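You operate a simulated robot arm through the tools that you are given. There is no shell and no other tool. Be economical: measure what you need, move in short steps, check, and stop when the job is done.

You run a simulated robot arm. Do the job below in one go: nothing can be reset, and whatever is moved stays where it is left.

TASK
Put things in order on the dining table top. At the end: the white bowl is on the brown tray; the tea sachet from the dining table top stands where the white small bottle (marked "SHAMPOO") stood; the white small bottle from the dining table top stands where the white bowl stood; the clear glass from the dining table top stands where the tea sachet stood; whatever was shut is shut again. Leave all else as you found it, and nothing knocked over.

It is judged by the outcome, as a careful person would: the job done as asked, and still so three seconds after it is handed in. It fails if anything else is knocked over, pushed out of place, dropped, spilled or broken.

THE ROBOT
A 6-joint arm with a two-finger parallel gripper, fixed in place. Base frame: the origin is at the foot of the arm, x ahead of it, y to its left, z up; the work surface is at about z = 75. Readings come in cm, degrees, newtons and seconds.
With the tool pointing down near the work surface it reaches from about 30 to 74 cm from the base axis. Its first joint turns from -66.0 to 66.0 degrees. Payload 2.45 kg.
The tool frame sits at the grasp point between the pads (the TCP): z along the fingers, y along the line on which they close. The tips reach 2.4 cm beyond it. Largest opening 6.8 cm; finger width 1.7, thickness 1; the body of the gripper, 4 by 7 cm, starts 4.1 cm behind the TCP.
Orientation is that of the tool frame in the base frame, as a unit quaternion [x, y, z, w]. With the fingers straight down and closing along the base's y, the tool's x points along the base's -x, its y along +y and its z along -z.

THE INTERFACE
- The arm moves only by the tool play_rows. Its argument "increments" is a list of rows, each an object (a shift or turn left out is 0, a gripper value left out holds the last) with "gripper": the closure, from 0 (fully open) to 1 (shut); "linear": the shift along the base's x, y, z in cm, a list of three; "turn": the turn, a rotation vector about the base's x, y, z in degrees, a list of three. In form: [{"gripper": gripper, "linear": [x, y, z], "turn": [rx, ry, rz]}, ...]. A call has 1 to 12 rows; each row shifts and turns the commanded pose from where the row before left it. Rows are played at 5 a second. More than 5 cm and 8.6 degrees between two rows, or a gripper value outside its range, and nothing of the call is played. A pose out of reach is approached as far as the arm can. The call stops where the force on the tool passes 40 N (or 10 N more than at its start, if that is more) or the arm is blocked; 0.2 s more then pass. Each finger travels about 10.8 cm/s and halts on what it meets, pressing with about 42 N; the grip force reading is that of the motor and also rises with nothing between the fingers. The clock runs only during rows and for 0.2 s after the last one: add rows that do not move to give the fingers time. The reply holds the time, the measured pose of the TCP, the force on the tool along the base axes, the opening and the grip force, in the units named above and with some noise.
- Cameras (640 x 400 px; columns grow to the right, rows downward): "scene" is fixed at [16.19, 41.53, 145.4]; the picture's right is [-0.78, -0.62, 0.00], its down [-0.41, 0.51, -0.75] and it looks along [0.47, -0.59, -0.66] (base axes); focal length 372 px, centre (320, 200). "wrist" rides on the gripper at [8.4, 1.1, -7.5] in the tool frame; the picture's right is [-0.13, 0.99, 0.00], its down [-0.60, -0.08, -0.79] and it looks along [-0.79, -0.10, 0.61] (tool axes); focal length 251 px, centre (320, 200). There is no depth. A picture from a camera that has moved, and an enlarged one, comes with that camera's place and axes in the base frame and with its lens.
- get_image(camera): a new picture of that camera. No time passes.
- zoom(camera, box): a new picture of the part [left, top, right, bottom] of that camera's present view, enlarged. No time passes.
- hand_in(): hands the job in; it is judged then, once.

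Go step by step. Nothing tells you positions but the pictures and the camera data: compare them with the known pose of the tool, close in by small moves and look again before you grip or let go. The budget is 120 turns and 84 pictures, counting those below and the enlarged ones. Unless the task says otherwise, let go and move clear before handing in, and close with one line.

The tools are called after "Call:" as a command line: name --argument value ..., lists and objects as JSON in quotes. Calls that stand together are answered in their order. play_rows: Moves the arm, as the interface text tells. Its arguments: {"type":"object","properties":{"increments":{"type":"array","items":{"type":"object","properties":{"gripper":{"type":"number"},"linear":{"type":"array","items":{"type":"number"}},"turn":{"type":"array","items":{"type":"number"}}}}}},"required":["increments"]} The other tools are called the same way: get_image (camera) takes a picture; zoom (camera, box) takes an enlarged picture of a part of a camera's view; hand_in () hands the job in.

At the start:

```text
clock: 0.0
ee_pos: [44.96, -4.84, 106.34]
tcp_rot: [0.0, 1.0, 0.0, 0.001]
contact_force: [-0.4, -0.4, 0.2]
finger_gap: 6.79
finger_force: 0.0
```

scene: 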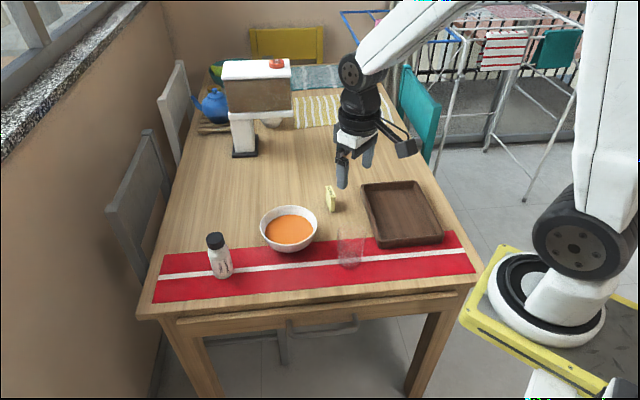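
wrist: 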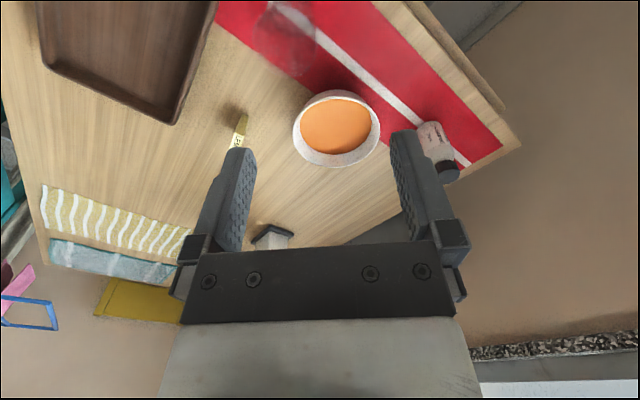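

I see the bowl of soup, bottle, glass, sachet and tray on the near half of the table. I'll enlarge the views to measure them.

Call:
zoom --camera "scene" --box '[140, 170, 300, 310]'

Call:
zoom --camera "scene" --box '[300, 160, 480, 300]'

Call:
zoom --camera "wrist" --box '[180, 0, 480, 200]'

```text
2.86 times, centred on (220, 240) of scene
camera zoom: at [16.19, 41.53, 145.4], right [-0.78, -0.62, 0.0], down [-0.41, 0.51, -0.75], along [0.47, -0.59, -0.66], focal length 1064 px, centre (606, 86)
```

zoom: 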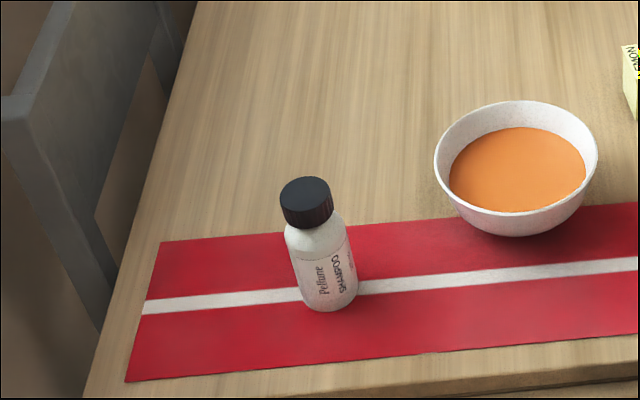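

```text
2.86 times, centred on (390, 230) of scene
camera zoom: at [16.19, 41.53, 145.4], right [-0.78, -0.62, 0.0], down [-0.41, 0.51, -0.75], along [0.47, -0.59, -0.66], focal length 1064 px, centre (120, 114)
```

zoom: 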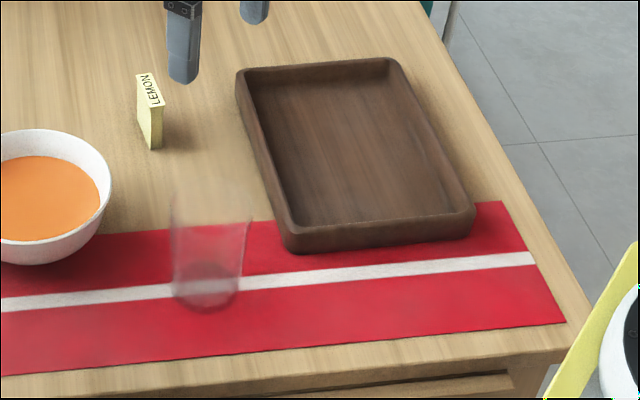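

```text
2.00 times, centred on (330, 100) of wrist
camera zoom: at [36.54, -3.73, 113.86], right [0.13, 0.99, 0.0], down [0.6, -0.08, 0.79], along [0.79, -0.1, -0.61], focal length 503 px, centre (300, 400)
```

zoom: 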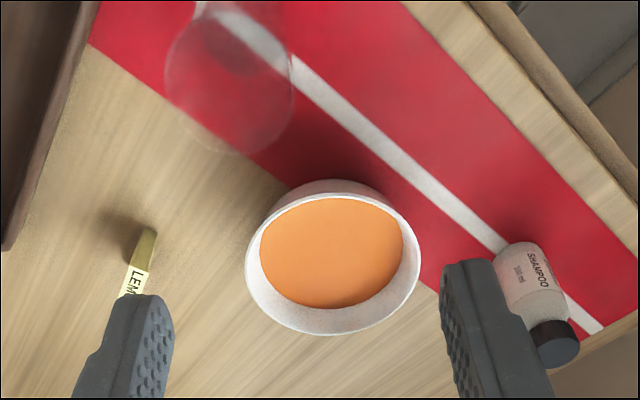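

Bowl rim is about (62,-4.2) at z≈81 with a 13.5 cm diameter, and the tray centre is about (45.5,-29.6), set diagonally. I'll look closer at the bowl wall, sachet and glass.

Call:
zoom --camera "scene" --box '[250, 195, 330, 260]'

Call:
zoom --camera "scene" --box '[305, 175, 365, 225]'

Call:
zoom --camera "scene" --box '[320, 215, 380, 280]'

```text
6.15 times, centred on (290, 228) of scene
camera zoom: at [16.19, 41.53, 145.4], right [-0.78, -0.62, 0.0], down [-0.41, 0.51, -0.75], along [0.47, -0.59, -0.66], focal length 2292 px, centre (505, 31)
```

zoom: 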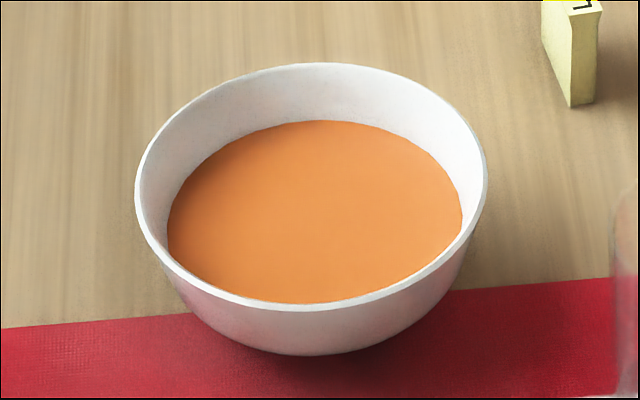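

```text
8.00 times, centred on (335, 200) of scene
camera zoom: at [16.19, 41.53, 145.4], right [-0.78, -0.62, 0.0], down [-0.41, 0.51, -0.75], along [0.47, -0.59, -0.66], focal length 2980 px, centre (200, 200)
```

zoom: 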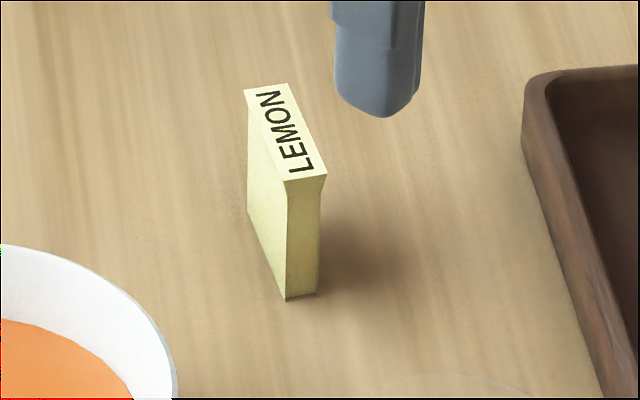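

```text
6.15 times, centred on (350, 248) of scene
camera zoom: at [16.19, 41.53, 145.4], right [-0.78, -0.62, 0.0], down [-0.41, 0.51, -0.75], along [0.47, -0.59, -0.66], focal length 2292 px, centre (135, -92)
```

zoom: 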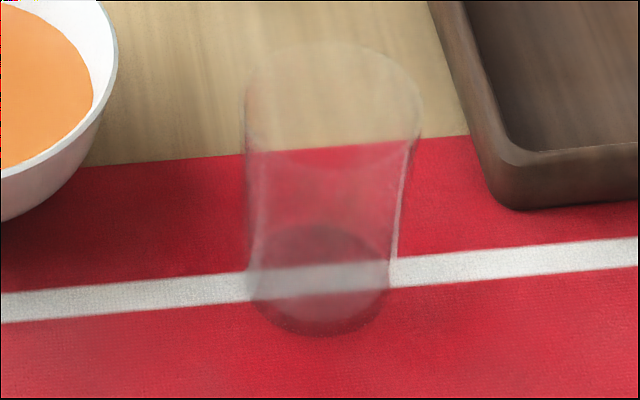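

The sachet is a 1 cm slab at about (62.3,-21.0), the glass is at (46.9,-8.6) with its rim at z≈85 and 6.5 cm wide, and the bottle is at (67.4,12.9) with its top at z≈88. I'll grip the bowl by its rim on the side facing away from the tray, with the tool tilted to match the wall. First I move above it.

Call:
play_rows --increments '[{"gripper": 0.35, "linear": [3.1, 2.5, -1.5], "turn": [0, 0, 8.33]}, {"linear": [3.1, 2.5, -1.5], "turn": [0, 0, 8.33]}, {"linear": [3.1, 2.5, -1.5], "turn": [0, 0, 8.34]}, {"linear": [3.1, 2.6, -1.5], "turn": [-6.14, -2.84, 0]}, {"linear": [0, 0, -2], "turn": [-6.14, -2.84, 0]}, {"linear": [0, 0, -2], "turn": [-6.14, -2.84, 0]}, {"linear": [0, 0, -2], "turn": [-6.14, -2.84, 0]}, {}]'

Call:
get_image --camera "wrist"

Call:
get_image --camera "scene"

```text
clock: 1.8
ee_pos: [57.33, 5.14, 94.4]
tcp_rot: [-0.21, 0.949, -0.228, 0.051]
contact_force: [-0.2, 0.4, -0.7]
finger_gap: 4.42
finger_force: 0.1
```

```text
75 pictures are left
camera wrist: at [47.88, 5.66, 100.69], right [-0.26, 0.85, -0.45], down [0.42, 0.52, 0.74], along [0.87, 0.0, -0.49], focal length 251 px, centre (320, 200)
```

wrist: 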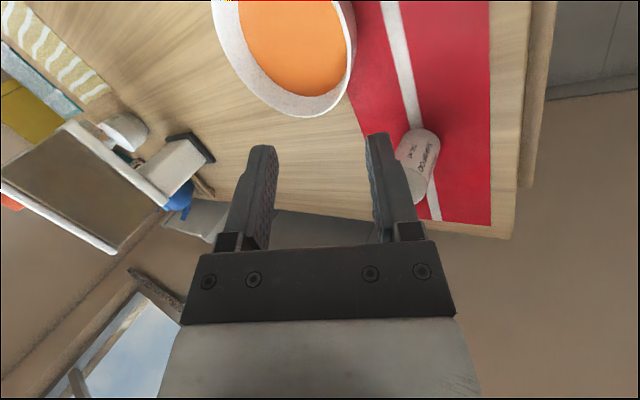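

```text
74 pictures are left
```

scene: 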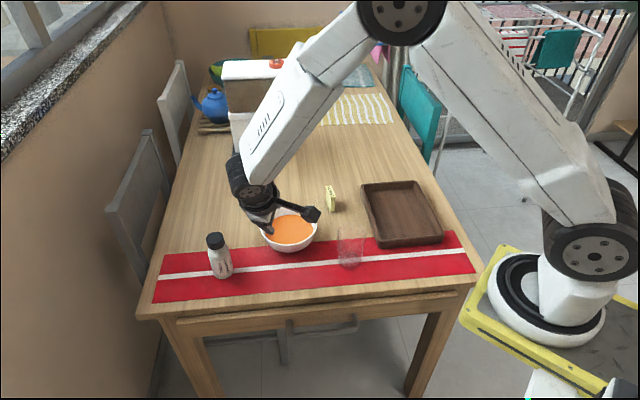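

The tool is tilted over the bowl's near-left rim. I'll go down to just above the rim and check.

Call:
play_rows --increments '[{"linear": [0.05, 0.1, -3.2]}, {"linear": [0, 0, -3.0]}, {"linear": [0.4, -0.9, -2.0]}, {}]'

Call:
get_image --camera "wrist"

Call:
zoom --camera "scene" --box '[200, 150, 340, 270]'

```text
clock: 2.8
ee_pos: [57.79, 4.62, 86.15]
tcp_rot: [-0.21, 0.949, -0.229, 0.051]
contact_force: [0.9, -0.5, -0.1]
finger_gap: 4.42
finger_force: 0.0
```

```text
73 pictures are left
camera wrist: at [48.33, 4.98, 92.45], right [-0.26, 0.85, -0.45], down [0.42, 0.52, 0.74], along [0.87, 0.0, -0.49], focal length 251 px, centre (320, 200)
```

wrist: 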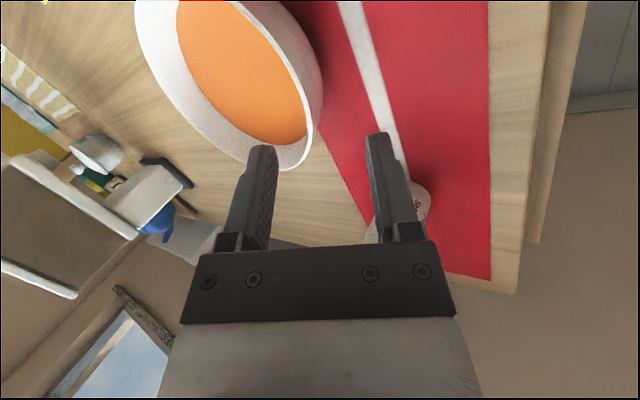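

```text
3.33 times, centred on (270, 210) of scene
camera zoom: at [16.2, 41.53, 145.4], right [-0.78, -0.62, 0.0], down [-0.41, 0.51, -0.75], along [0.47, -0.59, -0.66], focal length 1242 px, centre (487, 167)
```

zoom: 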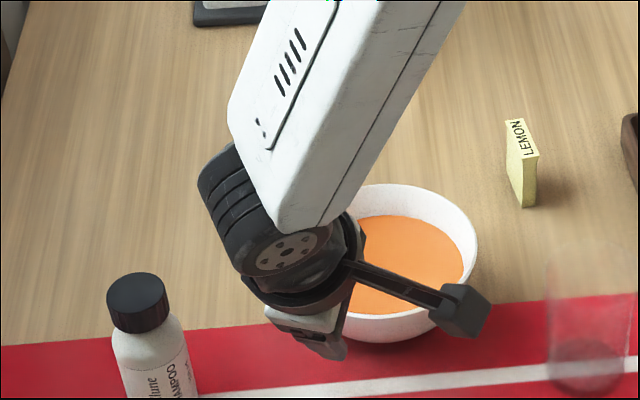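

The rim appears where predicted, within about 0.3 cm. I'm advancing along the tool axis so the wall sits between the fingers.

Call:
play_rows --increments '[{"linear": [0.5, -1.3, -1.6]}, {"linear": [0.35, -0.75, -1.65]}, {"linear": [0.32, -0.69, -1.5]}, {}]'

Call:
get_image --camera "wrist"

Call:
zoom --camera "scene" --box '[200, 150, 340, 270]'

```text
clock: 3.8
ee_pos: [58.89, 1.67, 81.36]
tcp_rot: [-0.21, 0.949, -0.228, 0.052]
contact_force: [-0.3, 0.0, -0.2]
finger_gap: 4.4
finger_force: 0.0
```

```text
71 pictures are left
camera wrist: at [49.53, 2.23, 87.57], right [-0.26, 0.85, -0.45], down [0.42, 0.52, 0.74], along [0.87, 0.0, -0.49], focal length 251 px, centre (320, 200)
```

wrist: 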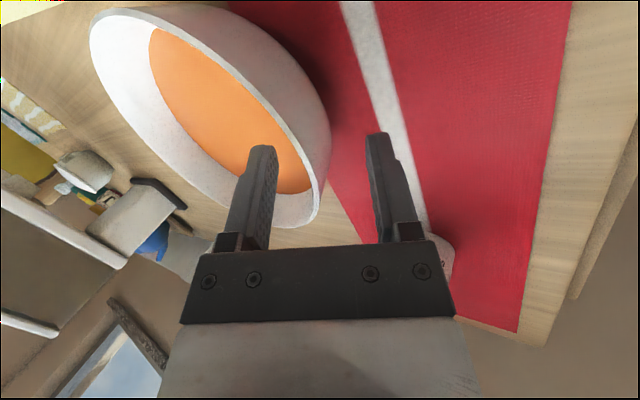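

```text
3.33 times, centred on (270, 210) of scene
camera zoom: at [16.2, 41.53, 145.4], right [-0.78, -0.62, 0.0], down [-0.41, 0.51, -0.75], along [0.47, -0.59, -0.66], focal length 1242 px, centre (487, 167)
```

zoom: 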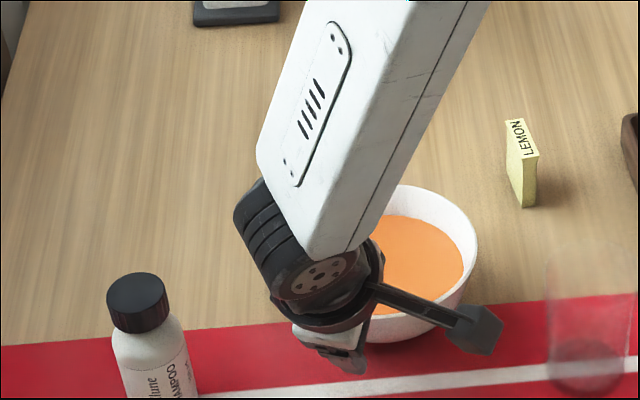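

The bowl wall is centred between the fingers with about 2 cm overlap. Closing the grip.

Call:
play_rows --increments '[{"gripper": 0.6}, {"gripper": 0.8}, {"gripper": 1.0}, {}, {}, {}]'

Call:
get_image --camera "wrist"

Call:
zoom --camera "scene" --box '[200, 150, 340, 270]'

```text
clock: 5.2
ee_pos: [58.99, 1.76, 81.51]
tcp_rot: [-0.211, 0.949, -0.229, 0.052]
contact_force: [-1.6, -2.3, 7.1]
finger_gap: 1.33
finger_force: 33.2
```

```text
69 pictures are left
camera wrist: at [49.51, 2.23, 87.62], right [-0.26, 0.85, -0.45], down [0.42, 0.52, 0.74], along [0.87, 0.0, -0.49], focal length 251 px, centre (320, 200)
```

wrist: 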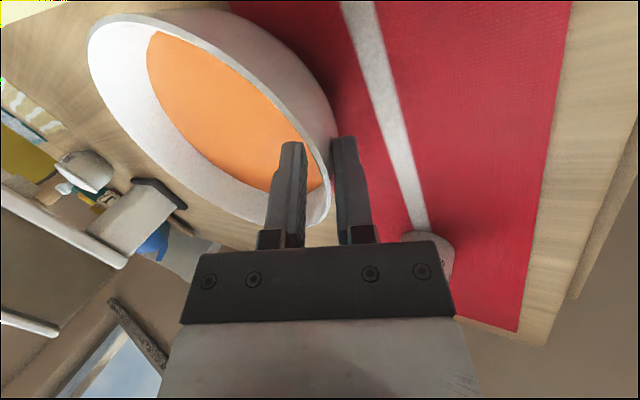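

```text
3.33 times, centred on (270, 210) of scene
camera zoom: at [16.18, 41.52, 145.4], right [-0.78, -0.62, 0.0], down [-0.41, 0.51, -0.75], along [0.47, -0.59, -0.66], focal length 1242 px, centre (487, 167)
```

zoom: 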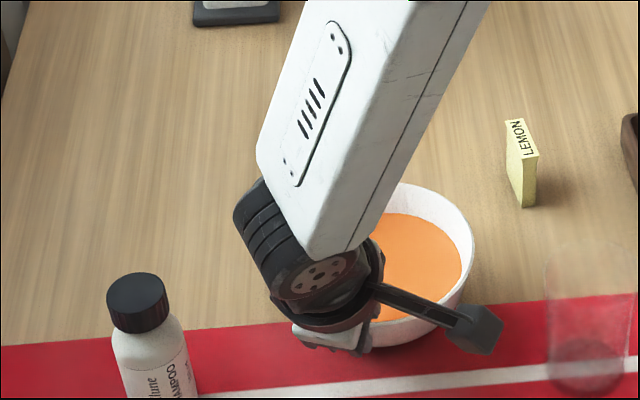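

The bowl is gripped (gap 1.33). I'll lift 1.5 cm slowly and check that it stays level.

Call:
play_rows --increments '[{"linear": [0, 0, 0.4]}, {"linear": [0, 0, 0.5]}, {"linear": [0, 0, 0.6]}, {}]'

Call:
get_image --camera "wrist"

Call:
zoom --camera "scene" --box '[200, 150, 340, 270]'

```text
clock: 6.2
ee_pos: [58.94, 1.73, 82.72]
tcp_rot: [-0.21, 0.949, -0.228, 0.05]
contact_force: [0.5, 0.5, -4.9]
finger_gap: 1.35
finger_force: 33.1
```

```text
67 pictures are left
camera wrist: at [49.48, 2.11, 89.05], right [-0.26, 0.85, -0.45], down [0.42, 0.52, 0.74], along [0.87, 0.0, -0.5], focal length 251 px, centre (320, 200)
```

wrist: 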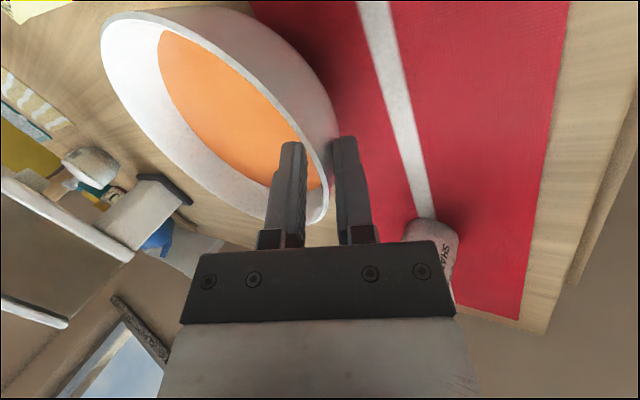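

```text
3.33 times, centred on (270, 210) of scene
camera zoom: at [16.21, 41.53, 145.4], right [-0.78, -0.62, 0.0], down [-0.41, 0.51, -0.75], along [0.47, -0.59, -0.66], focal length 1242 px, centre (487, 167)
```

zoom: 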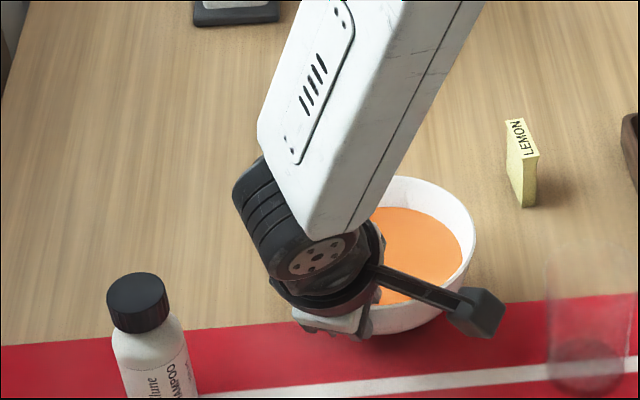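

The bowl is lifting with a load of about 0.5 kg and maybe a slight sag. I'll raise it a bit more and check that it doesn't progress.

Call:
play_rows --increments '[{"linear": [0, 0, 0.8]}, {"linear": [0, 0, 1.0]}, {}, {}]'

Call:
get_image --camera "wrist"

Call:
zoom --camera "scene" --box '[250, 180, 330, 260]'

```text
clock: 7.2
ee_pos: [58.92, 1.6, 84.77]
tcp_rot: [-0.211, 0.949, -0.229, 0.051]
contact_force: [-0.3, 0.1, -5.2]
finger_gap: 1.35
finger_force: 33.2
```

```text
65 pictures are left
camera wrist: at [49.5, 2.09, 90.93], right [-0.26, 0.85, -0.45], down [0.42, 0.52, 0.74], along [0.87, 0.0, -0.5], focal length 251 px, centre (320, 200)
```

wrist: 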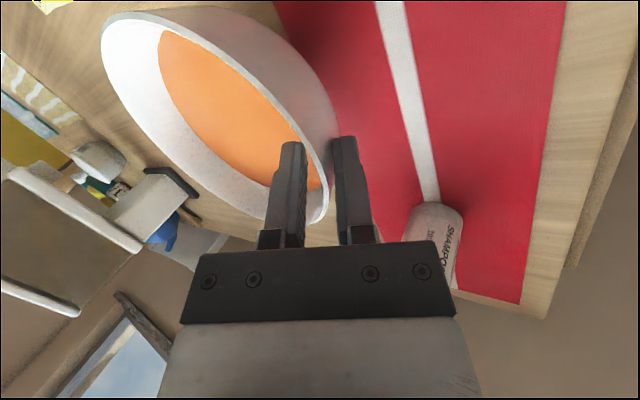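

```text
5.00 times, centred on (290, 220) of scene
camera zoom: at [16.21, 41.53, 145.4], right [-0.78, -0.62, 0.0], down [-0.41, 0.51, -0.75], along [0.47, -0.59, -0.66], focal length 1863 px, centre (470, 100)
```

zoom: 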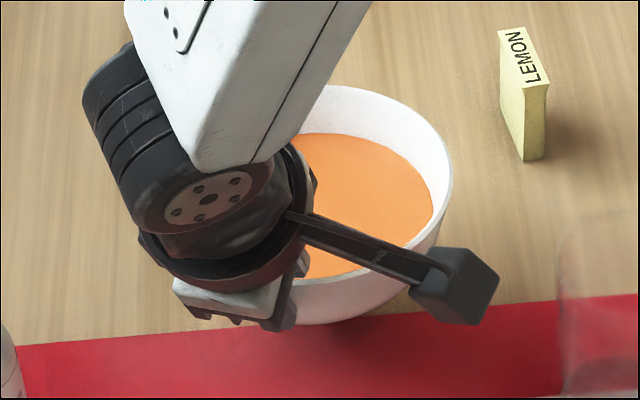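

The grip is stable but the far side sags by roughly 6–7°. I'll correct that with extra tilt and lift clear of everything.

Call:
play_rows --increments '[{"linear": [0, 0, 0.5], "turn": [-1.4, -0.6, 0]}, {"linear": [0, 0, 1.0], "turn": [-1.4, -0.6, 0]}, {"linear": [0, 0, 1.5], "turn": [-1.4, -0.6, 0]}, {"linear": [0, 0, 1.5], "turn": [-1.3, -0.6, 0]}, {"linear": [0, 0, 1.5]}, {"linear": [0, 0, 1.5]}, {"linear": [0, 0, 1.5]}, {"linear": [0, 0, 1]}, {}]'

Call:
get_image --camera "scene"

Call:
zoom --camera "scene" --box '[250, 160, 330, 240]'

```text
clock: 9.2
ee_pos: [59.09, 1.56, 94.7]
tcp_rot: [-0.208, 0.936, -0.278, 0.061]
contact_force: [0.2, -0.8, -5.3]
finger_gap: 1.37
finger_force: 33.8
```

```text
63 pictures are left
```

scene: 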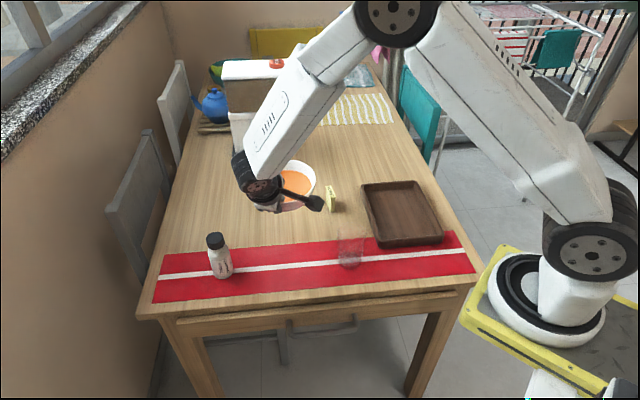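

```text
5.00 times, centred on (290, 200) of scene
camera zoom: at [16.21, 41.53, 145.4], right [-0.78, -0.62, 0.0], down [-0.41, 0.51, -0.75], along [0.47, -0.59, -0.66], focal length 1863 px, centre (470, 200)
```

zoom: 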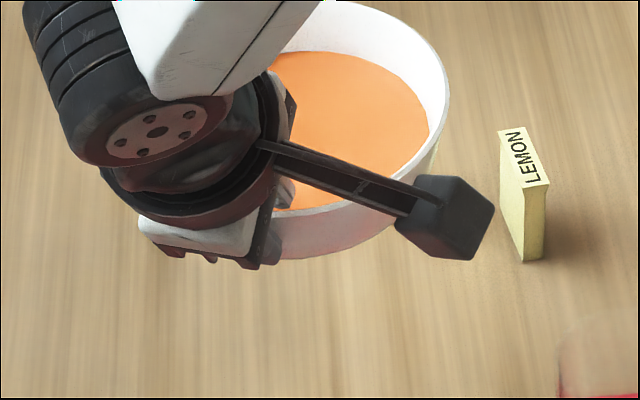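

Now level. I'm carrying the bowl at height to above the tray while yawing 23.6° to align with the tray's long axis.

Call:
play_rows --increments '[{"linear": [-0.8, -1.2, 0], "turn": [0, 0, 1.0]}, {"linear": [-1.4, -2.1, 0], "turn": [0, 0, 2]}, {"linear": [-1.7, -2.5, 0], "turn": [0, 0, 2.2]}, {"linear": [-1.8, -2.7, 0], "turn": [0, 0, 2.4]}, {"linear": [-1.8, -2.7, 0], "turn": [0, 0, 2.4]}, {"linear": [-1.8, -2.7, 0], "turn": [0, 0, 2.4]}, {"linear": [-1.8, -2.7, 0], "turn": [0, 0, 2.4]}, {"linear": [-1.8, -2.7, 0], "turn": [0, 0, 2.4]}, {"linear": [-1.8, -2.7, 0], "turn": [0, 0, 2.4]}, {"linear": [-1.7, -2.5, 0], "turn": [0, 0, 2.0]}, {"linear": [-1.2, -1.8, 0], "turn": [0, 0, 1.4]}, {"linear": [-0.5, -0.7, 0], "turn": [0, 0, 0.6]}]'

Call:
get_image --camera "scene"

Call:
get_image --camera "wrist"

```text
clock: 11.8
ee_pos: [42.95, -23.74, 95.71]
tcp_rot: [-0.394, 0.875, -0.259, 0.11]
contact_force: [0.1, 0.7, -6.0]
finger_gap: 1.35
finger_force: 33.1
out of reach, approached as far as the arm can: row 11, 12
```

```text
61 pictures are left
```

scene: 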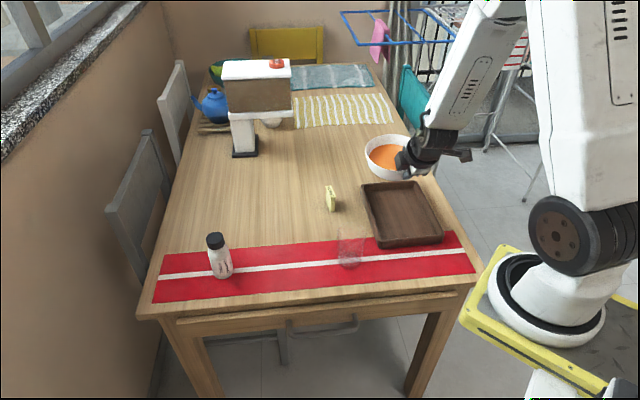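

```text
60 pictures are left
camera wrist: at [33.67, -26.6, 101.64], right [-0.54, 0.65, -0.54], down [0.14, 0.7, 0.7], along [0.83, 0.3, -0.47], focal length 251 px, centre (320, 200)
```

wrist: 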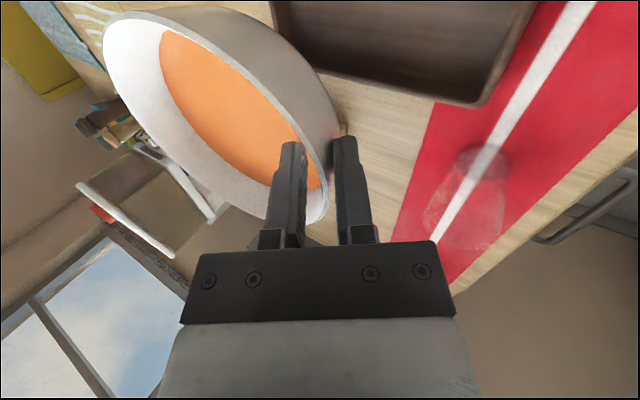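

The last two rows were out of reach, as the lean toward the base is too tight there. The fingertips stay above the low tray wall, so any bearing works. I'll yaw back about 38° so the lean is sideways.

Call:
play_rows --increments '[{"linear": [0.8, 0, 0], "turn": [0, 0, -2]}, {"linear": [0.8, 0, 0], "turn": [0, 0, -4]}, {"linear": [0.5, 0, 0], "turn": [0, 0, -4]}, {"linear": [0.4, 0.5, 0], "turn": [0, 0, -4.5]}, {"linear": [0.4, 0.5, 0], "turn": [0, 0, -4.5]}, {"linear": [0.3, 0.5, 0], "turn": [0, 0, -4.5]}, {"linear": [0.3, 0.5, 0], "turn": [0, 0, -4.5]}, {"turn": [0, 0, -4]}, {"turn": [0, 0, -4]}, {"turn": [0, 0, -2]}, {}]'

Call:
get_image --camera "scene"

Call:
get_image --camera "wrist"

```text
clock: 14.2
ee_pos: [46.42, -21.73, 95.83]
tcp_rot: [-0.089, 0.954, -0.284, 0.025]
contact_force: [1.2, 0.5, -5.8]
finger_gap: 1.35
finger_force: 33.0
```

```text
59 pictures are left
```

scene: 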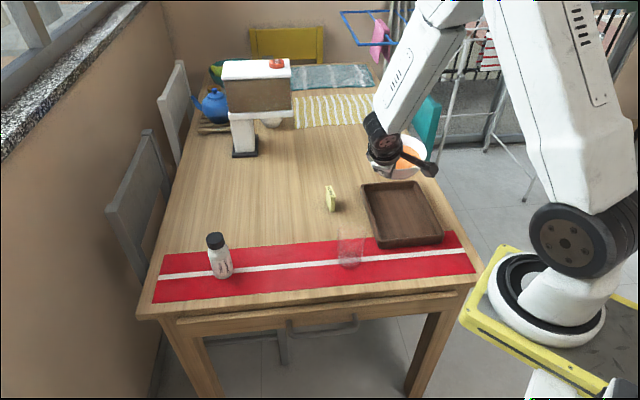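

```text
58 pictures are left
camera wrist: at [37.23, -18.37, 101.54], right [-0.03, 0.84, -0.54], down [0.53, 0.47, 0.71], along [0.85, -0.27, -0.46], focal length 251 px, centre (320, 200)
```

wrist: 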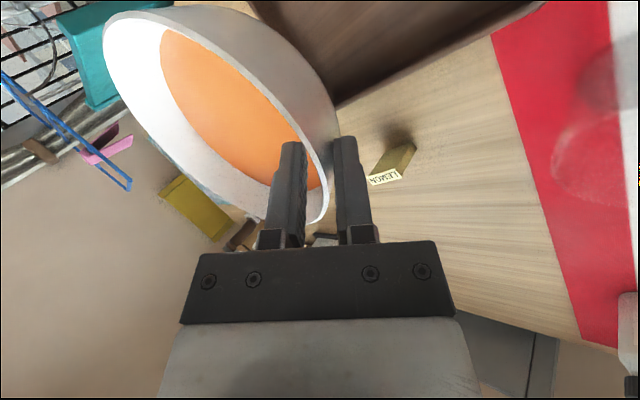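

Now reachable, with the bowl centre at about (47.7,-28.3) and the tray centre at (45.6,-29.4). I'll shift over and descend part-way.

Call:
play_rows --increments '[{"linear": [-0.6, -0.3, -0.5]}, {"linear": [-0.8, -0.5, -1]}, {"linear": [-0.6, -0.3, -1.5]}, {"linear": [0, 0, -1.5]}, {"linear": [0, 0, -1.5]}, {"linear": [0, 0, -1]}, {}]'

Call:
get_image --camera "scene"

Call:
get_image --camera "wrist"

```text
clock: 15.8
ee_pos: [44.32, -22.89, 88.8]
tcp_rot: [-0.089, 0.955, -0.283, 0.025]
contact_force: [0.1, 0.3, -5.5]
finger_gap: 1.35
finger_force: 33.5
```

```text
57 pictures are left
```

scene: 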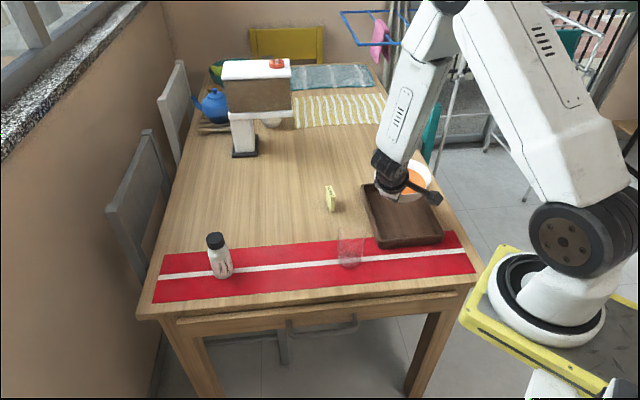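

```text
56 pictures are left
camera wrist: at [35.19, -19.45, 94.53], right [-0.03, 0.84, -0.54], down [0.53, 0.47, 0.71], along [0.85, -0.27, -0.46], focal length 251 px, centre (320, 200)
```

wrist: 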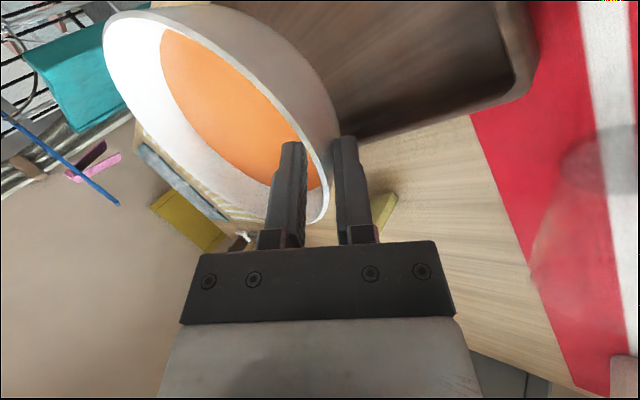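

The bowl is over the tray centre as predicted. Descending further, then in small steps until contact.

Call:
play_rows --increments '[{"linear": [0, 0, -1.2]}, {"linear": [0, 0, -1.2]}, {"linear": [0, 0, -1.2]}, {"linear": [0, 0, -0.6]}, {"linear": [0, 0, -0.4]}, {}]'

Call:
zoom --camera "scene" --box '[350, 140, 460, 260]'

```text
clock: 17.2
ee_pos: [44.43, -22.82, 84.18]
tcp_rot: [-0.088, 0.954, -0.284, 0.025]
contact_force: [0.0, 0.5, -5.6]
finger_gap: 1.37
finger_force: 34.3
```

```text
3.33 times, centred on (405, 200) of scene
camera zoom: at [16.2, 41.52, 145.4], right [-0.78, -0.62, 0.0], down [-0.41, 0.51, -0.75], along [0.47, -0.59, -0.66], focal length 1242 px, centre (37, 200)
```

zoom: 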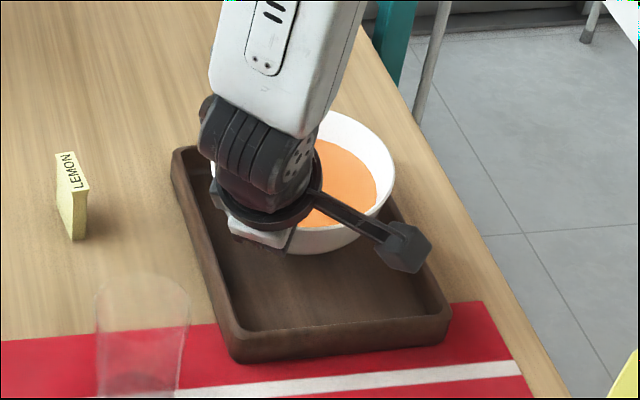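

Alignment looks fine. Lowering in small steps, watching the force.

Call:
play_rows --increments '[{"linear": [0, 0, -0.5]}, {"linear": [0, 0, -0.4]}, {"linear": [0, 0, -0.3]}, {}]'

```text
clock: 18.2
ee_pos: [44.39, -22.87, 82.92]
tcp_rot: [-0.089, 0.955, -0.283, 0.026]
contact_force: [-0.1, -0.4, -5.6]
finger_gap: 1.35
finger_force: 33.3
```

No contact yet, so I continue.

Call:
play_rows --increments '[{"linear": [0, 0, -0.3]}, {"linear": [0, 0, -0.2]}, {}]'

```text
clock: 19.0
ee_pos: [44.34, -22.83, 82.4]
tcp_rot: [-0.089, 0.954, -0.284, 0.025]
contact_force: [-0.1, 0.4, -5.5]
finger_gap: 1.34
finger_force: 33.2
```

Call:
play_rows --increments '[{"linear": [0, 0, -0.2]}, {"linear": [0, 0, -0.2]}, {}]'

Call:
zoom --camera "scene" --box '[350, 140, 460, 260]'

```text
clock: 19.8
ee_pos: [44.49, -22.85, 82.04]
tcp_rot: [-0.089, 0.955, -0.283, 0.025]
contact_force: [-0.1, -0.5, -5.1]
finger_gap: 1.36
finger_force: 33.5
```

```text
3.33 times, centred on (405, 200) of scene
camera zoom: at [16.2, 41.52, 145.4], right [-0.78, -0.62, 0.0], down [-0.41, 0.51, -0.75], along [0.47, -0.59, -0.66], focal length 1242 px, centre (37, 200)
```

zoom: 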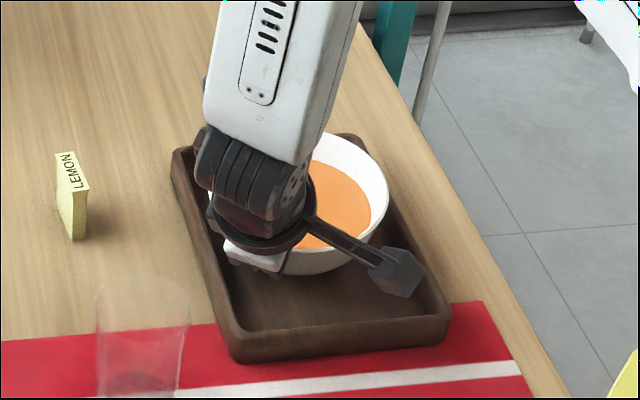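

Nearly there; stepping 0.2 cm at a time.

Call:
play_rows --increments '[{"linear": [0, 0, -0.2]}, {"linear": [0, 0, -0.15]}, {}]'

```text
clock: 20.6
ee_pos: [44.49, -22.75, 81.68]
tcp_rot: [-0.089, 0.954, -0.285, 0.027]
contact_force: [-5.3, 14.0, 29.2]
finger_gap: 1.29
finger_force: 33.3
```

Firm contact was made. I'll back off slightly to ease the force.

Call:
play_rows --increments '[{"linear": [0, 0, 0.12]}, {}]'

Call:
get_image --camera "wrist"

Call:
zoom --camera "scene" --box '[350, 140, 460, 260]'

```text
clock: 21.2
ee_pos: [44.44, -22.93, 81.78]
tcp_rot: [-0.089, 0.954, -0.284, 0.026]
contact_force: [2.8, 1.6, 8.0]
finger_gap: 1.33
finger_force: 33.0
```

```text
53 pictures are left
camera wrist: at [35.29, -19.41, 87.58], right [-0.03, 0.84, -0.54], down [0.53, 0.47, 0.71], along [0.85, -0.27, -0.46], focal length 251 px, centre (320, 200)
```

wrist: 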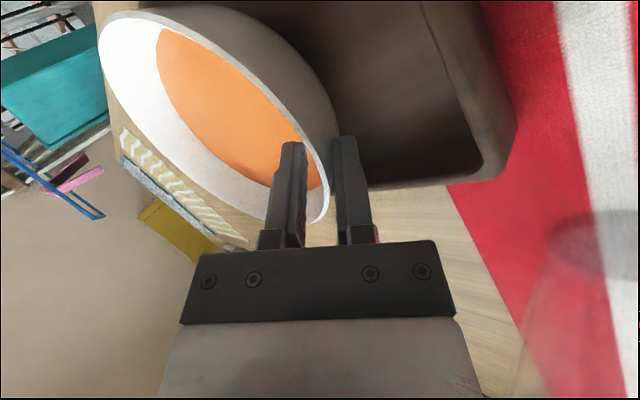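

```text
3.33 times, centred on (405, 200) of scene
camera zoom: at [16.19, 41.54, 145.39], right [-0.78, -0.62, 0.0], down [-0.41, 0.51, -0.75], along [0.47, -0.59, -0.66], focal length 1242 px, centre (37, 200)
```

zoom: 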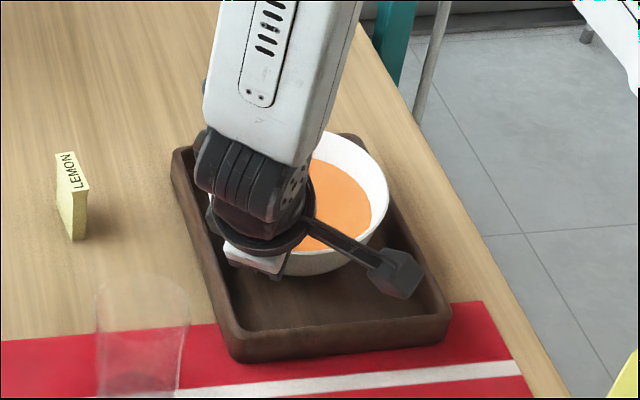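

The bowl rests on the tray floor. I'll open a little.

Call:
play_rows --increments '[{"gripper": 0.75}, {"gripper": 0.65}, {"gripper": 0.6}, {}, {}]'

Call:
get_image --camera "wrist"

```text
clock: 22.4
ee_pos: [44.39, -22.86, 81.85]
tcp_rot: [-0.089, 0.954, -0.284, 0.027]
contact_force: [-0.2, -0.3, 0.1]
finger_gap: 2.73
finger_force: 0.1
```

```text
51 pictures are left
camera wrist: at [35.26, -19.38, 87.6], right [-0.03, 0.84, -0.54], down [0.53, 0.47, 0.71], along [0.85, -0.27, -0.46], focal length 251 px, centre (320, 200)
```

wrist: 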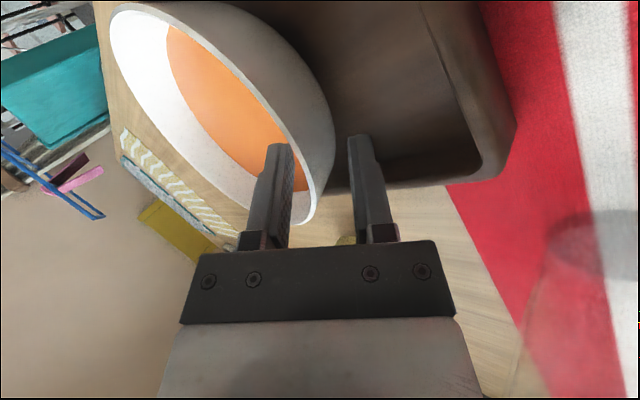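

Released cleanly. I'm withdrawing along the tool axis, then up.

Call:
play_rows --increments '[{"linear": [-0.1, 0.54, 0.84]}, {"linear": [-0.2, 1.08, 1.68]}, {"linear": [-0.2, 1.08, 1.9]}, {"linear": [0, 0, 3]}, {"linear": [0, 0, 4]}, {"linear": [1, 1, 4]}, {"linear": [2, 3, 2], "turn": [6.5, 1.2, 0]}, {"linear": [2, 3, 0], "turn": [6.5, 1.2, 0]}, {"linear": [2, 3, 0], "turn": [6.5, 1.2, 0]}, {"linear": [2, 3, 0], "turn": [6.5, 1.2, 0]}, {"linear": [2, 3, 0], "turn": [6.4, 1.2, 0]}, {}]'

Call:
get_image --camera "scene"

Call:
zoom --camera "scene" --box '[350, 140, 460, 260]'

```text
clock: 25.0
ee_pos: [54.94, -4.19, 99.27]
tcp_rot: [-0.094, 0.996, 0.0, 0.0]
contact_force: [0.3, 0.0, -0.6]
finger_gap: 2.71
finger_force: 0.0
```

```text
50 pictures are left
```

scene: 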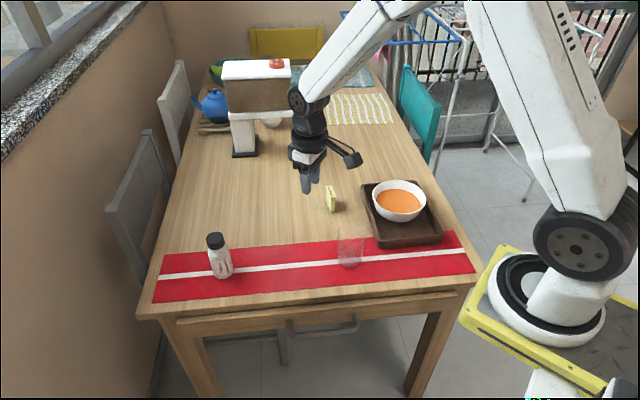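

```text
3.33 times, centred on (405, 200) of scene
camera zoom: at [16.19, 41.53, 145.4], right [-0.78, -0.62, 0.0], down [-0.41, 0.51, -0.75], along [0.47, -0.59, -0.66], focal length 1242 px, centre (37, 200)
```

zoom: 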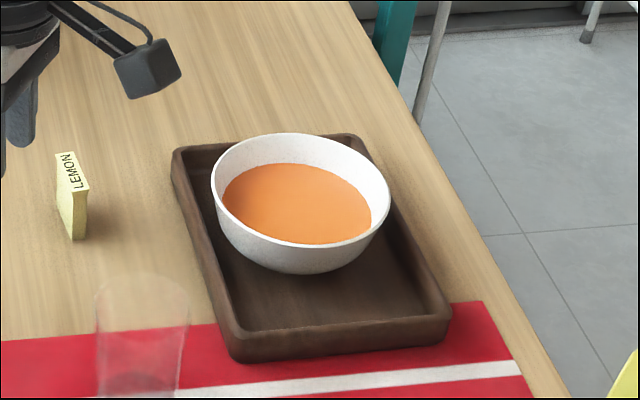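

The bowl sits level in the tray. Next I'll take the bottle by its cap, moving above it.

Call:
play_rows --increments '[{"gripper": 0.0, "linear": [2.5, 3.4, 0]}, {"linear": [2.5, 3.4, 0]}, {"linear": [2.5, 3.4, 0]}, {"linear": [2.5, 3.4, 0]}, {"linear": [2.4, 3.4, -2]}, {}]'

Call:
get_image --camera "wrist"

Call:
zoom --camera "scene" --box '[170, 170, 290, 300]'

```text
clock: 26.4
ee_pos: [67.28, 12.88, 97.04]
tcp_rot: [-0.093, 0.996, -0.001, -0.001]
contact_force: [0.0, -0.3, 0.3]
finger_gap: 6.8
finger_force: 0.0
```

```text
48 pictures are left
camera wrist: at [58.91, 12.59, 104.6], right [-0.06, 1.0, 0.0], down [0.61, 0.04, 0.79], along [0.79, 0.04, -0.61], focal length 251 px, centre (320, 200)
```

wrist: 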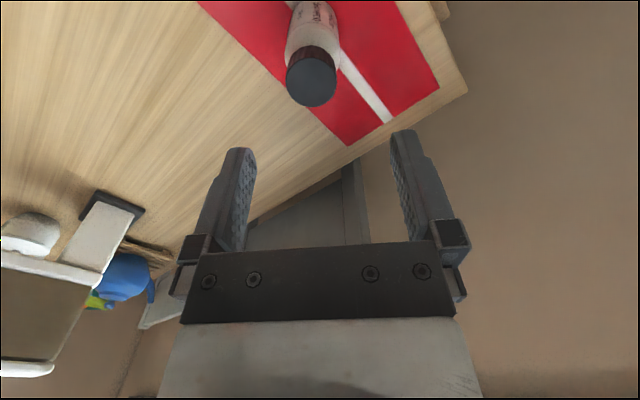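

```text
3.08 times, centred on (230, 235) of scene
camera zoom: at [16.19, 41.53, 145.4], right [-0.78, -0.62, 0.0], down [-0.41, 0.51, -0.75], along [0.47, -0.59, -0.66], focal length 1146 px, centre (597, 92)
```

zoom: 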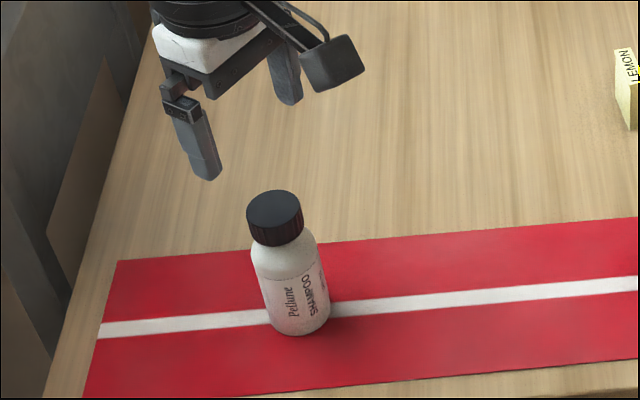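

The cap is essentially beneath the TCP at about (67.2,12.6). Descending to just above it and checking.

Call:
play_rows --increments '[{"linear": [-0.05, -0.25, -2.5]}, {"linear": [0, 0, -2.5]}, {}]'

Call:
get_image --camera "wrist"

Call:
zoom --camera "scene" --box '[170, 190, 270, 290]'

```text
clock: 27.2
ee_pos: [67.19, 12.68, 92.1]
tcp_rot: [-0.092, 0.996, -0.001, 0.0]
contact_force: [-0.5, -0.2, 1.0]
finger_gap: 6.79
finger_force: 0.1
```

```text
46 pictures are left
camera wrist: at [58.76, 12.19, 99.64], right [-0.06, 1.0, 0.0], down [0.61, 0.04, 0.79], along [0.79, 0.04, -0.61], focal length 251 px, centre (320, 200)
```

wrist: 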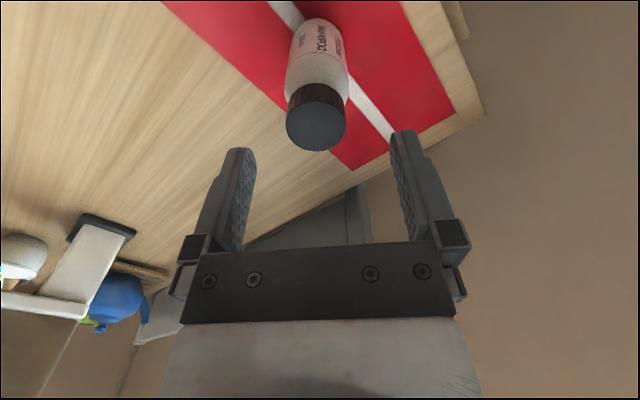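

```text
4.00 times, centred on (220, 240) of scene
camera zoom: at [16.19, 41.53, 145.4], right [-0.78, -0.62, 0.0], down [-0.41, 0.51, -0.75], along [0.47, -0.59, -0.66], focal length 1490 px, centre (720, 40)
```

zoom: 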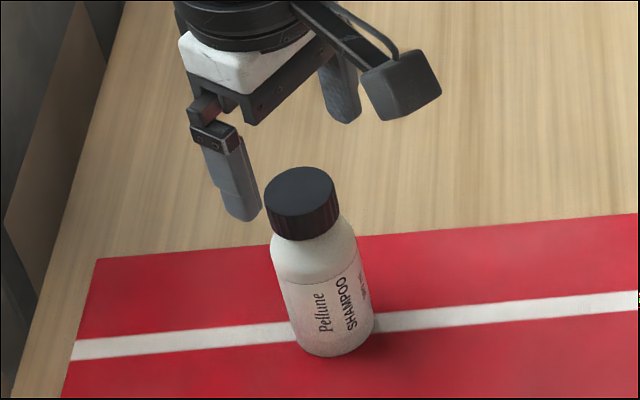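

The cap is centred between the fingers, with its top at z≈87.6. Descending onto it.

Call:
play_rows --increments '[{"linear": [0, -0.2, -2]}, {"linear": [0, 0, -2]}, {"linear": [0, 0, -1.6]}, {}]'

Call:
get_image --camera "wrist"

```text
clock: 28.2
ee_pos: [67.09, 12.46, 86.62]
tcp_rot: [-0.093, 0.996, -0.001, 0.0]
contact_force: [-0.9, 1.2, 0.6]
finger_gap: 6.81
finger_force: 0.1
```

```text
44 pictures are left
camera wrist: at [58.75, 11.89, 94.18], right [-0.06, 1.0, 0.0], down [0.61, 0.04, 0.79], along [0.79, 0.04, -0.61], focal length 251 px, centre (320, 200)
```

wrist: 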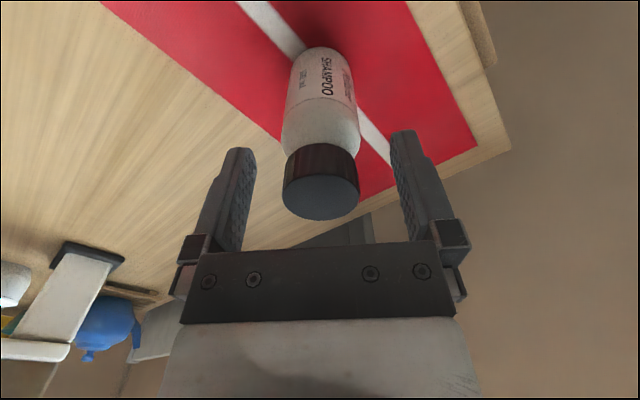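

Centred. Closing on the cap.

Call:
play_rows --increments '[{"gripper": 0.3}, {"gripper": 0.5}, {"gripper": 0.7}, {"gripper": 1.0}, {}, {}]'

Call:
get_image --camera "wrist"

```text
clock: 29.6
ee_pos: [67.18, 12.22, 86.65]
tcp_rot: [-0.092, 0.996, -0.001, 0.0]
contact_force: [-0.3, -1.0, 0.0]
finger_gap: 3.4
finger_force: 41.4
```

```text
43 pictures are left
camera wrist: at [58.73, 11.89, 94.19], right [-0.06, 1.0, 0.0], down [0.61, 0.04, 0.79], along [0.79, 0.04, -0.61], focal length 251 px, centre (320, 200)
```

wrist: 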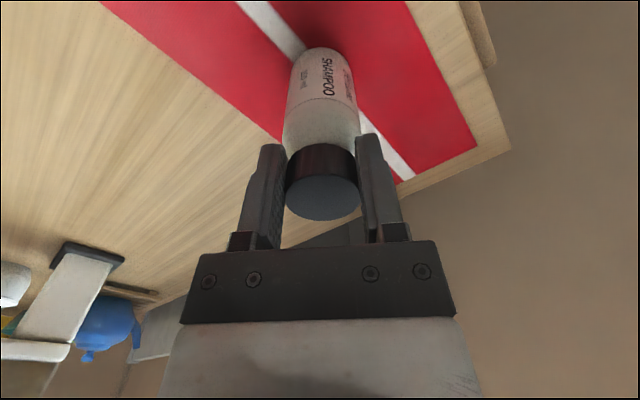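

Gripped at 3.4 cm. The bottle's place is about (67.1,12.4). Now I lift it and carry it to the bowl's old place (62.0,-4.2).

Call:
play_rows --increments '[{"linear": [0, 0, 1]}, {"linear": [0, 0, 2]}, {"linear": [0, 0, 2]}, {"linear": [-1.0, -3.3, 0]}, {"linear": [-1.0, -3.3, 0]}, {"linear": [-1.0, -3.3, 0]}, {"linear": [-1.1, -3.3, 0]}, {"linear": [-1.0, -3.3, 0]}, {"linear": [0, 0, -1.5]}, {"linear": [0, 0, -1.5]}, {"linear": [0, 0, -1.2]}, {}]'

Call:
get_image --camera "scene"

Call:
zoom --camera "scene" --box '[220, 150, 340, 270]'

```text
clock: 32.2
ee_pos: [62.07, -4.21, 87.17]
tcp_rot: [-0.094, 0.996, -0.001, 0.0]
contact_force: [-0.6, -0.3, -1.6]
finger_gap: 3.41
finger_force: 41.7
```

```text
42 pictures are left
```

scene: 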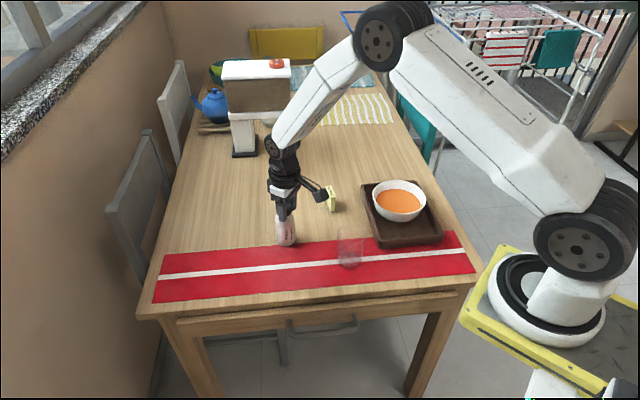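

```text
3.33 times, centred on (280, 210) of scene
camera zoom: at [16.2, 41.53, 145.4], right [-0.78, -0.62, 0.0], down [-0.41, 0.51, -0.75], along [0.47, -0.59, -0.66], focal length 1242 px, centre (453, 167)
```

zoom: 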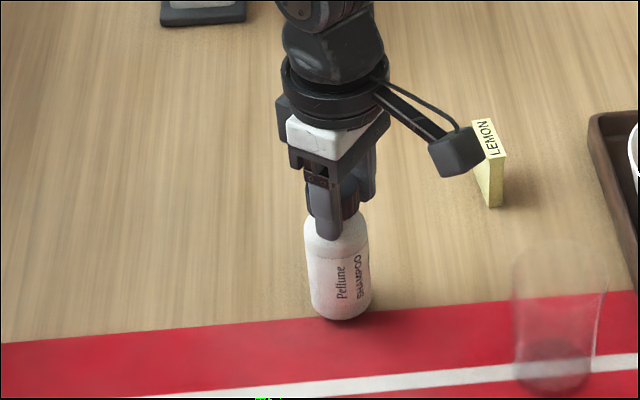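

The bottle is above the target with 0.5 cm to go. Lowering to contact.

Call:
play_rows --increments '[{"linear": [0, 0, -0.25]}, {"linear": [0, 0, -0.15]}, {}]'

```text
clock: 33.0
ee_pos: [62.17, -4.1, 86.92]
tcp_rot: [-0.093, 0.996, 0.0, 0.001]
contact_force: [-0.6, -0.6, -1.0]
finger_gap: 3.43
finger_force: 41.8
```

Call:
play_rows --increments '[{"linear": [0, 0, -0.15]}, {"linear": [0, 0, -0.1]}, {}]'

```text
clock: 33.8
ee_pos: [62.07, -4.1, 86.65]
tcp_rot: [-0.094, 0.996, -0.001, 0.0]
contact_force: [0.1, 0.6, -1.2]
finger_gap: 3.41
finger_force: 41.6
```

Call:
play_rows --increments '[{"linear": [0, 0, -0.1]}, {}]'

```text
clock: 34.4
ee_pos: [62.1, -4.16, 86.64]
tcp_rot: [-0.094, 0.996, -0.001, -0.001]
contact_force: [-0.6, -0.7, 0.2]
finger_gap: 3.4
finger_force: 41.6
```

Weight has come off, so the bottle stands on the table. Opening and rising.

Call:
play_rows --increments '[{"gripper": 0.4}, {"gripper": 0.2}, {"gripper": 0.0}, {}, {"linear": [0, 0, 2]}, {"linear": [0, 0, 3]}, {"linear": [0, 0, 4]}, {"linear": [0, 0, 2]}, {}]'

Call:
get_image --camera "scene"

```text
clock: 36.4
ee_pos: [62.21, -4.21, 97.84]
tcp_rot: [-0.093, 0.996, -0.001, 0.0]
contact_force: [-0.7, 0.7, 0.5]
finger_gap: 6.8
finger_force: 0.0
```

```text
40 pictures are left
```

scene: 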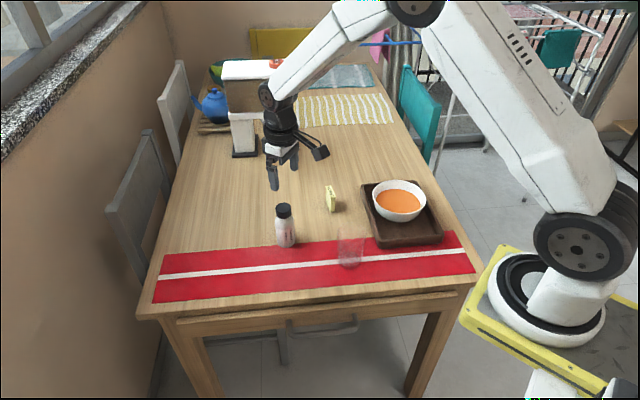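

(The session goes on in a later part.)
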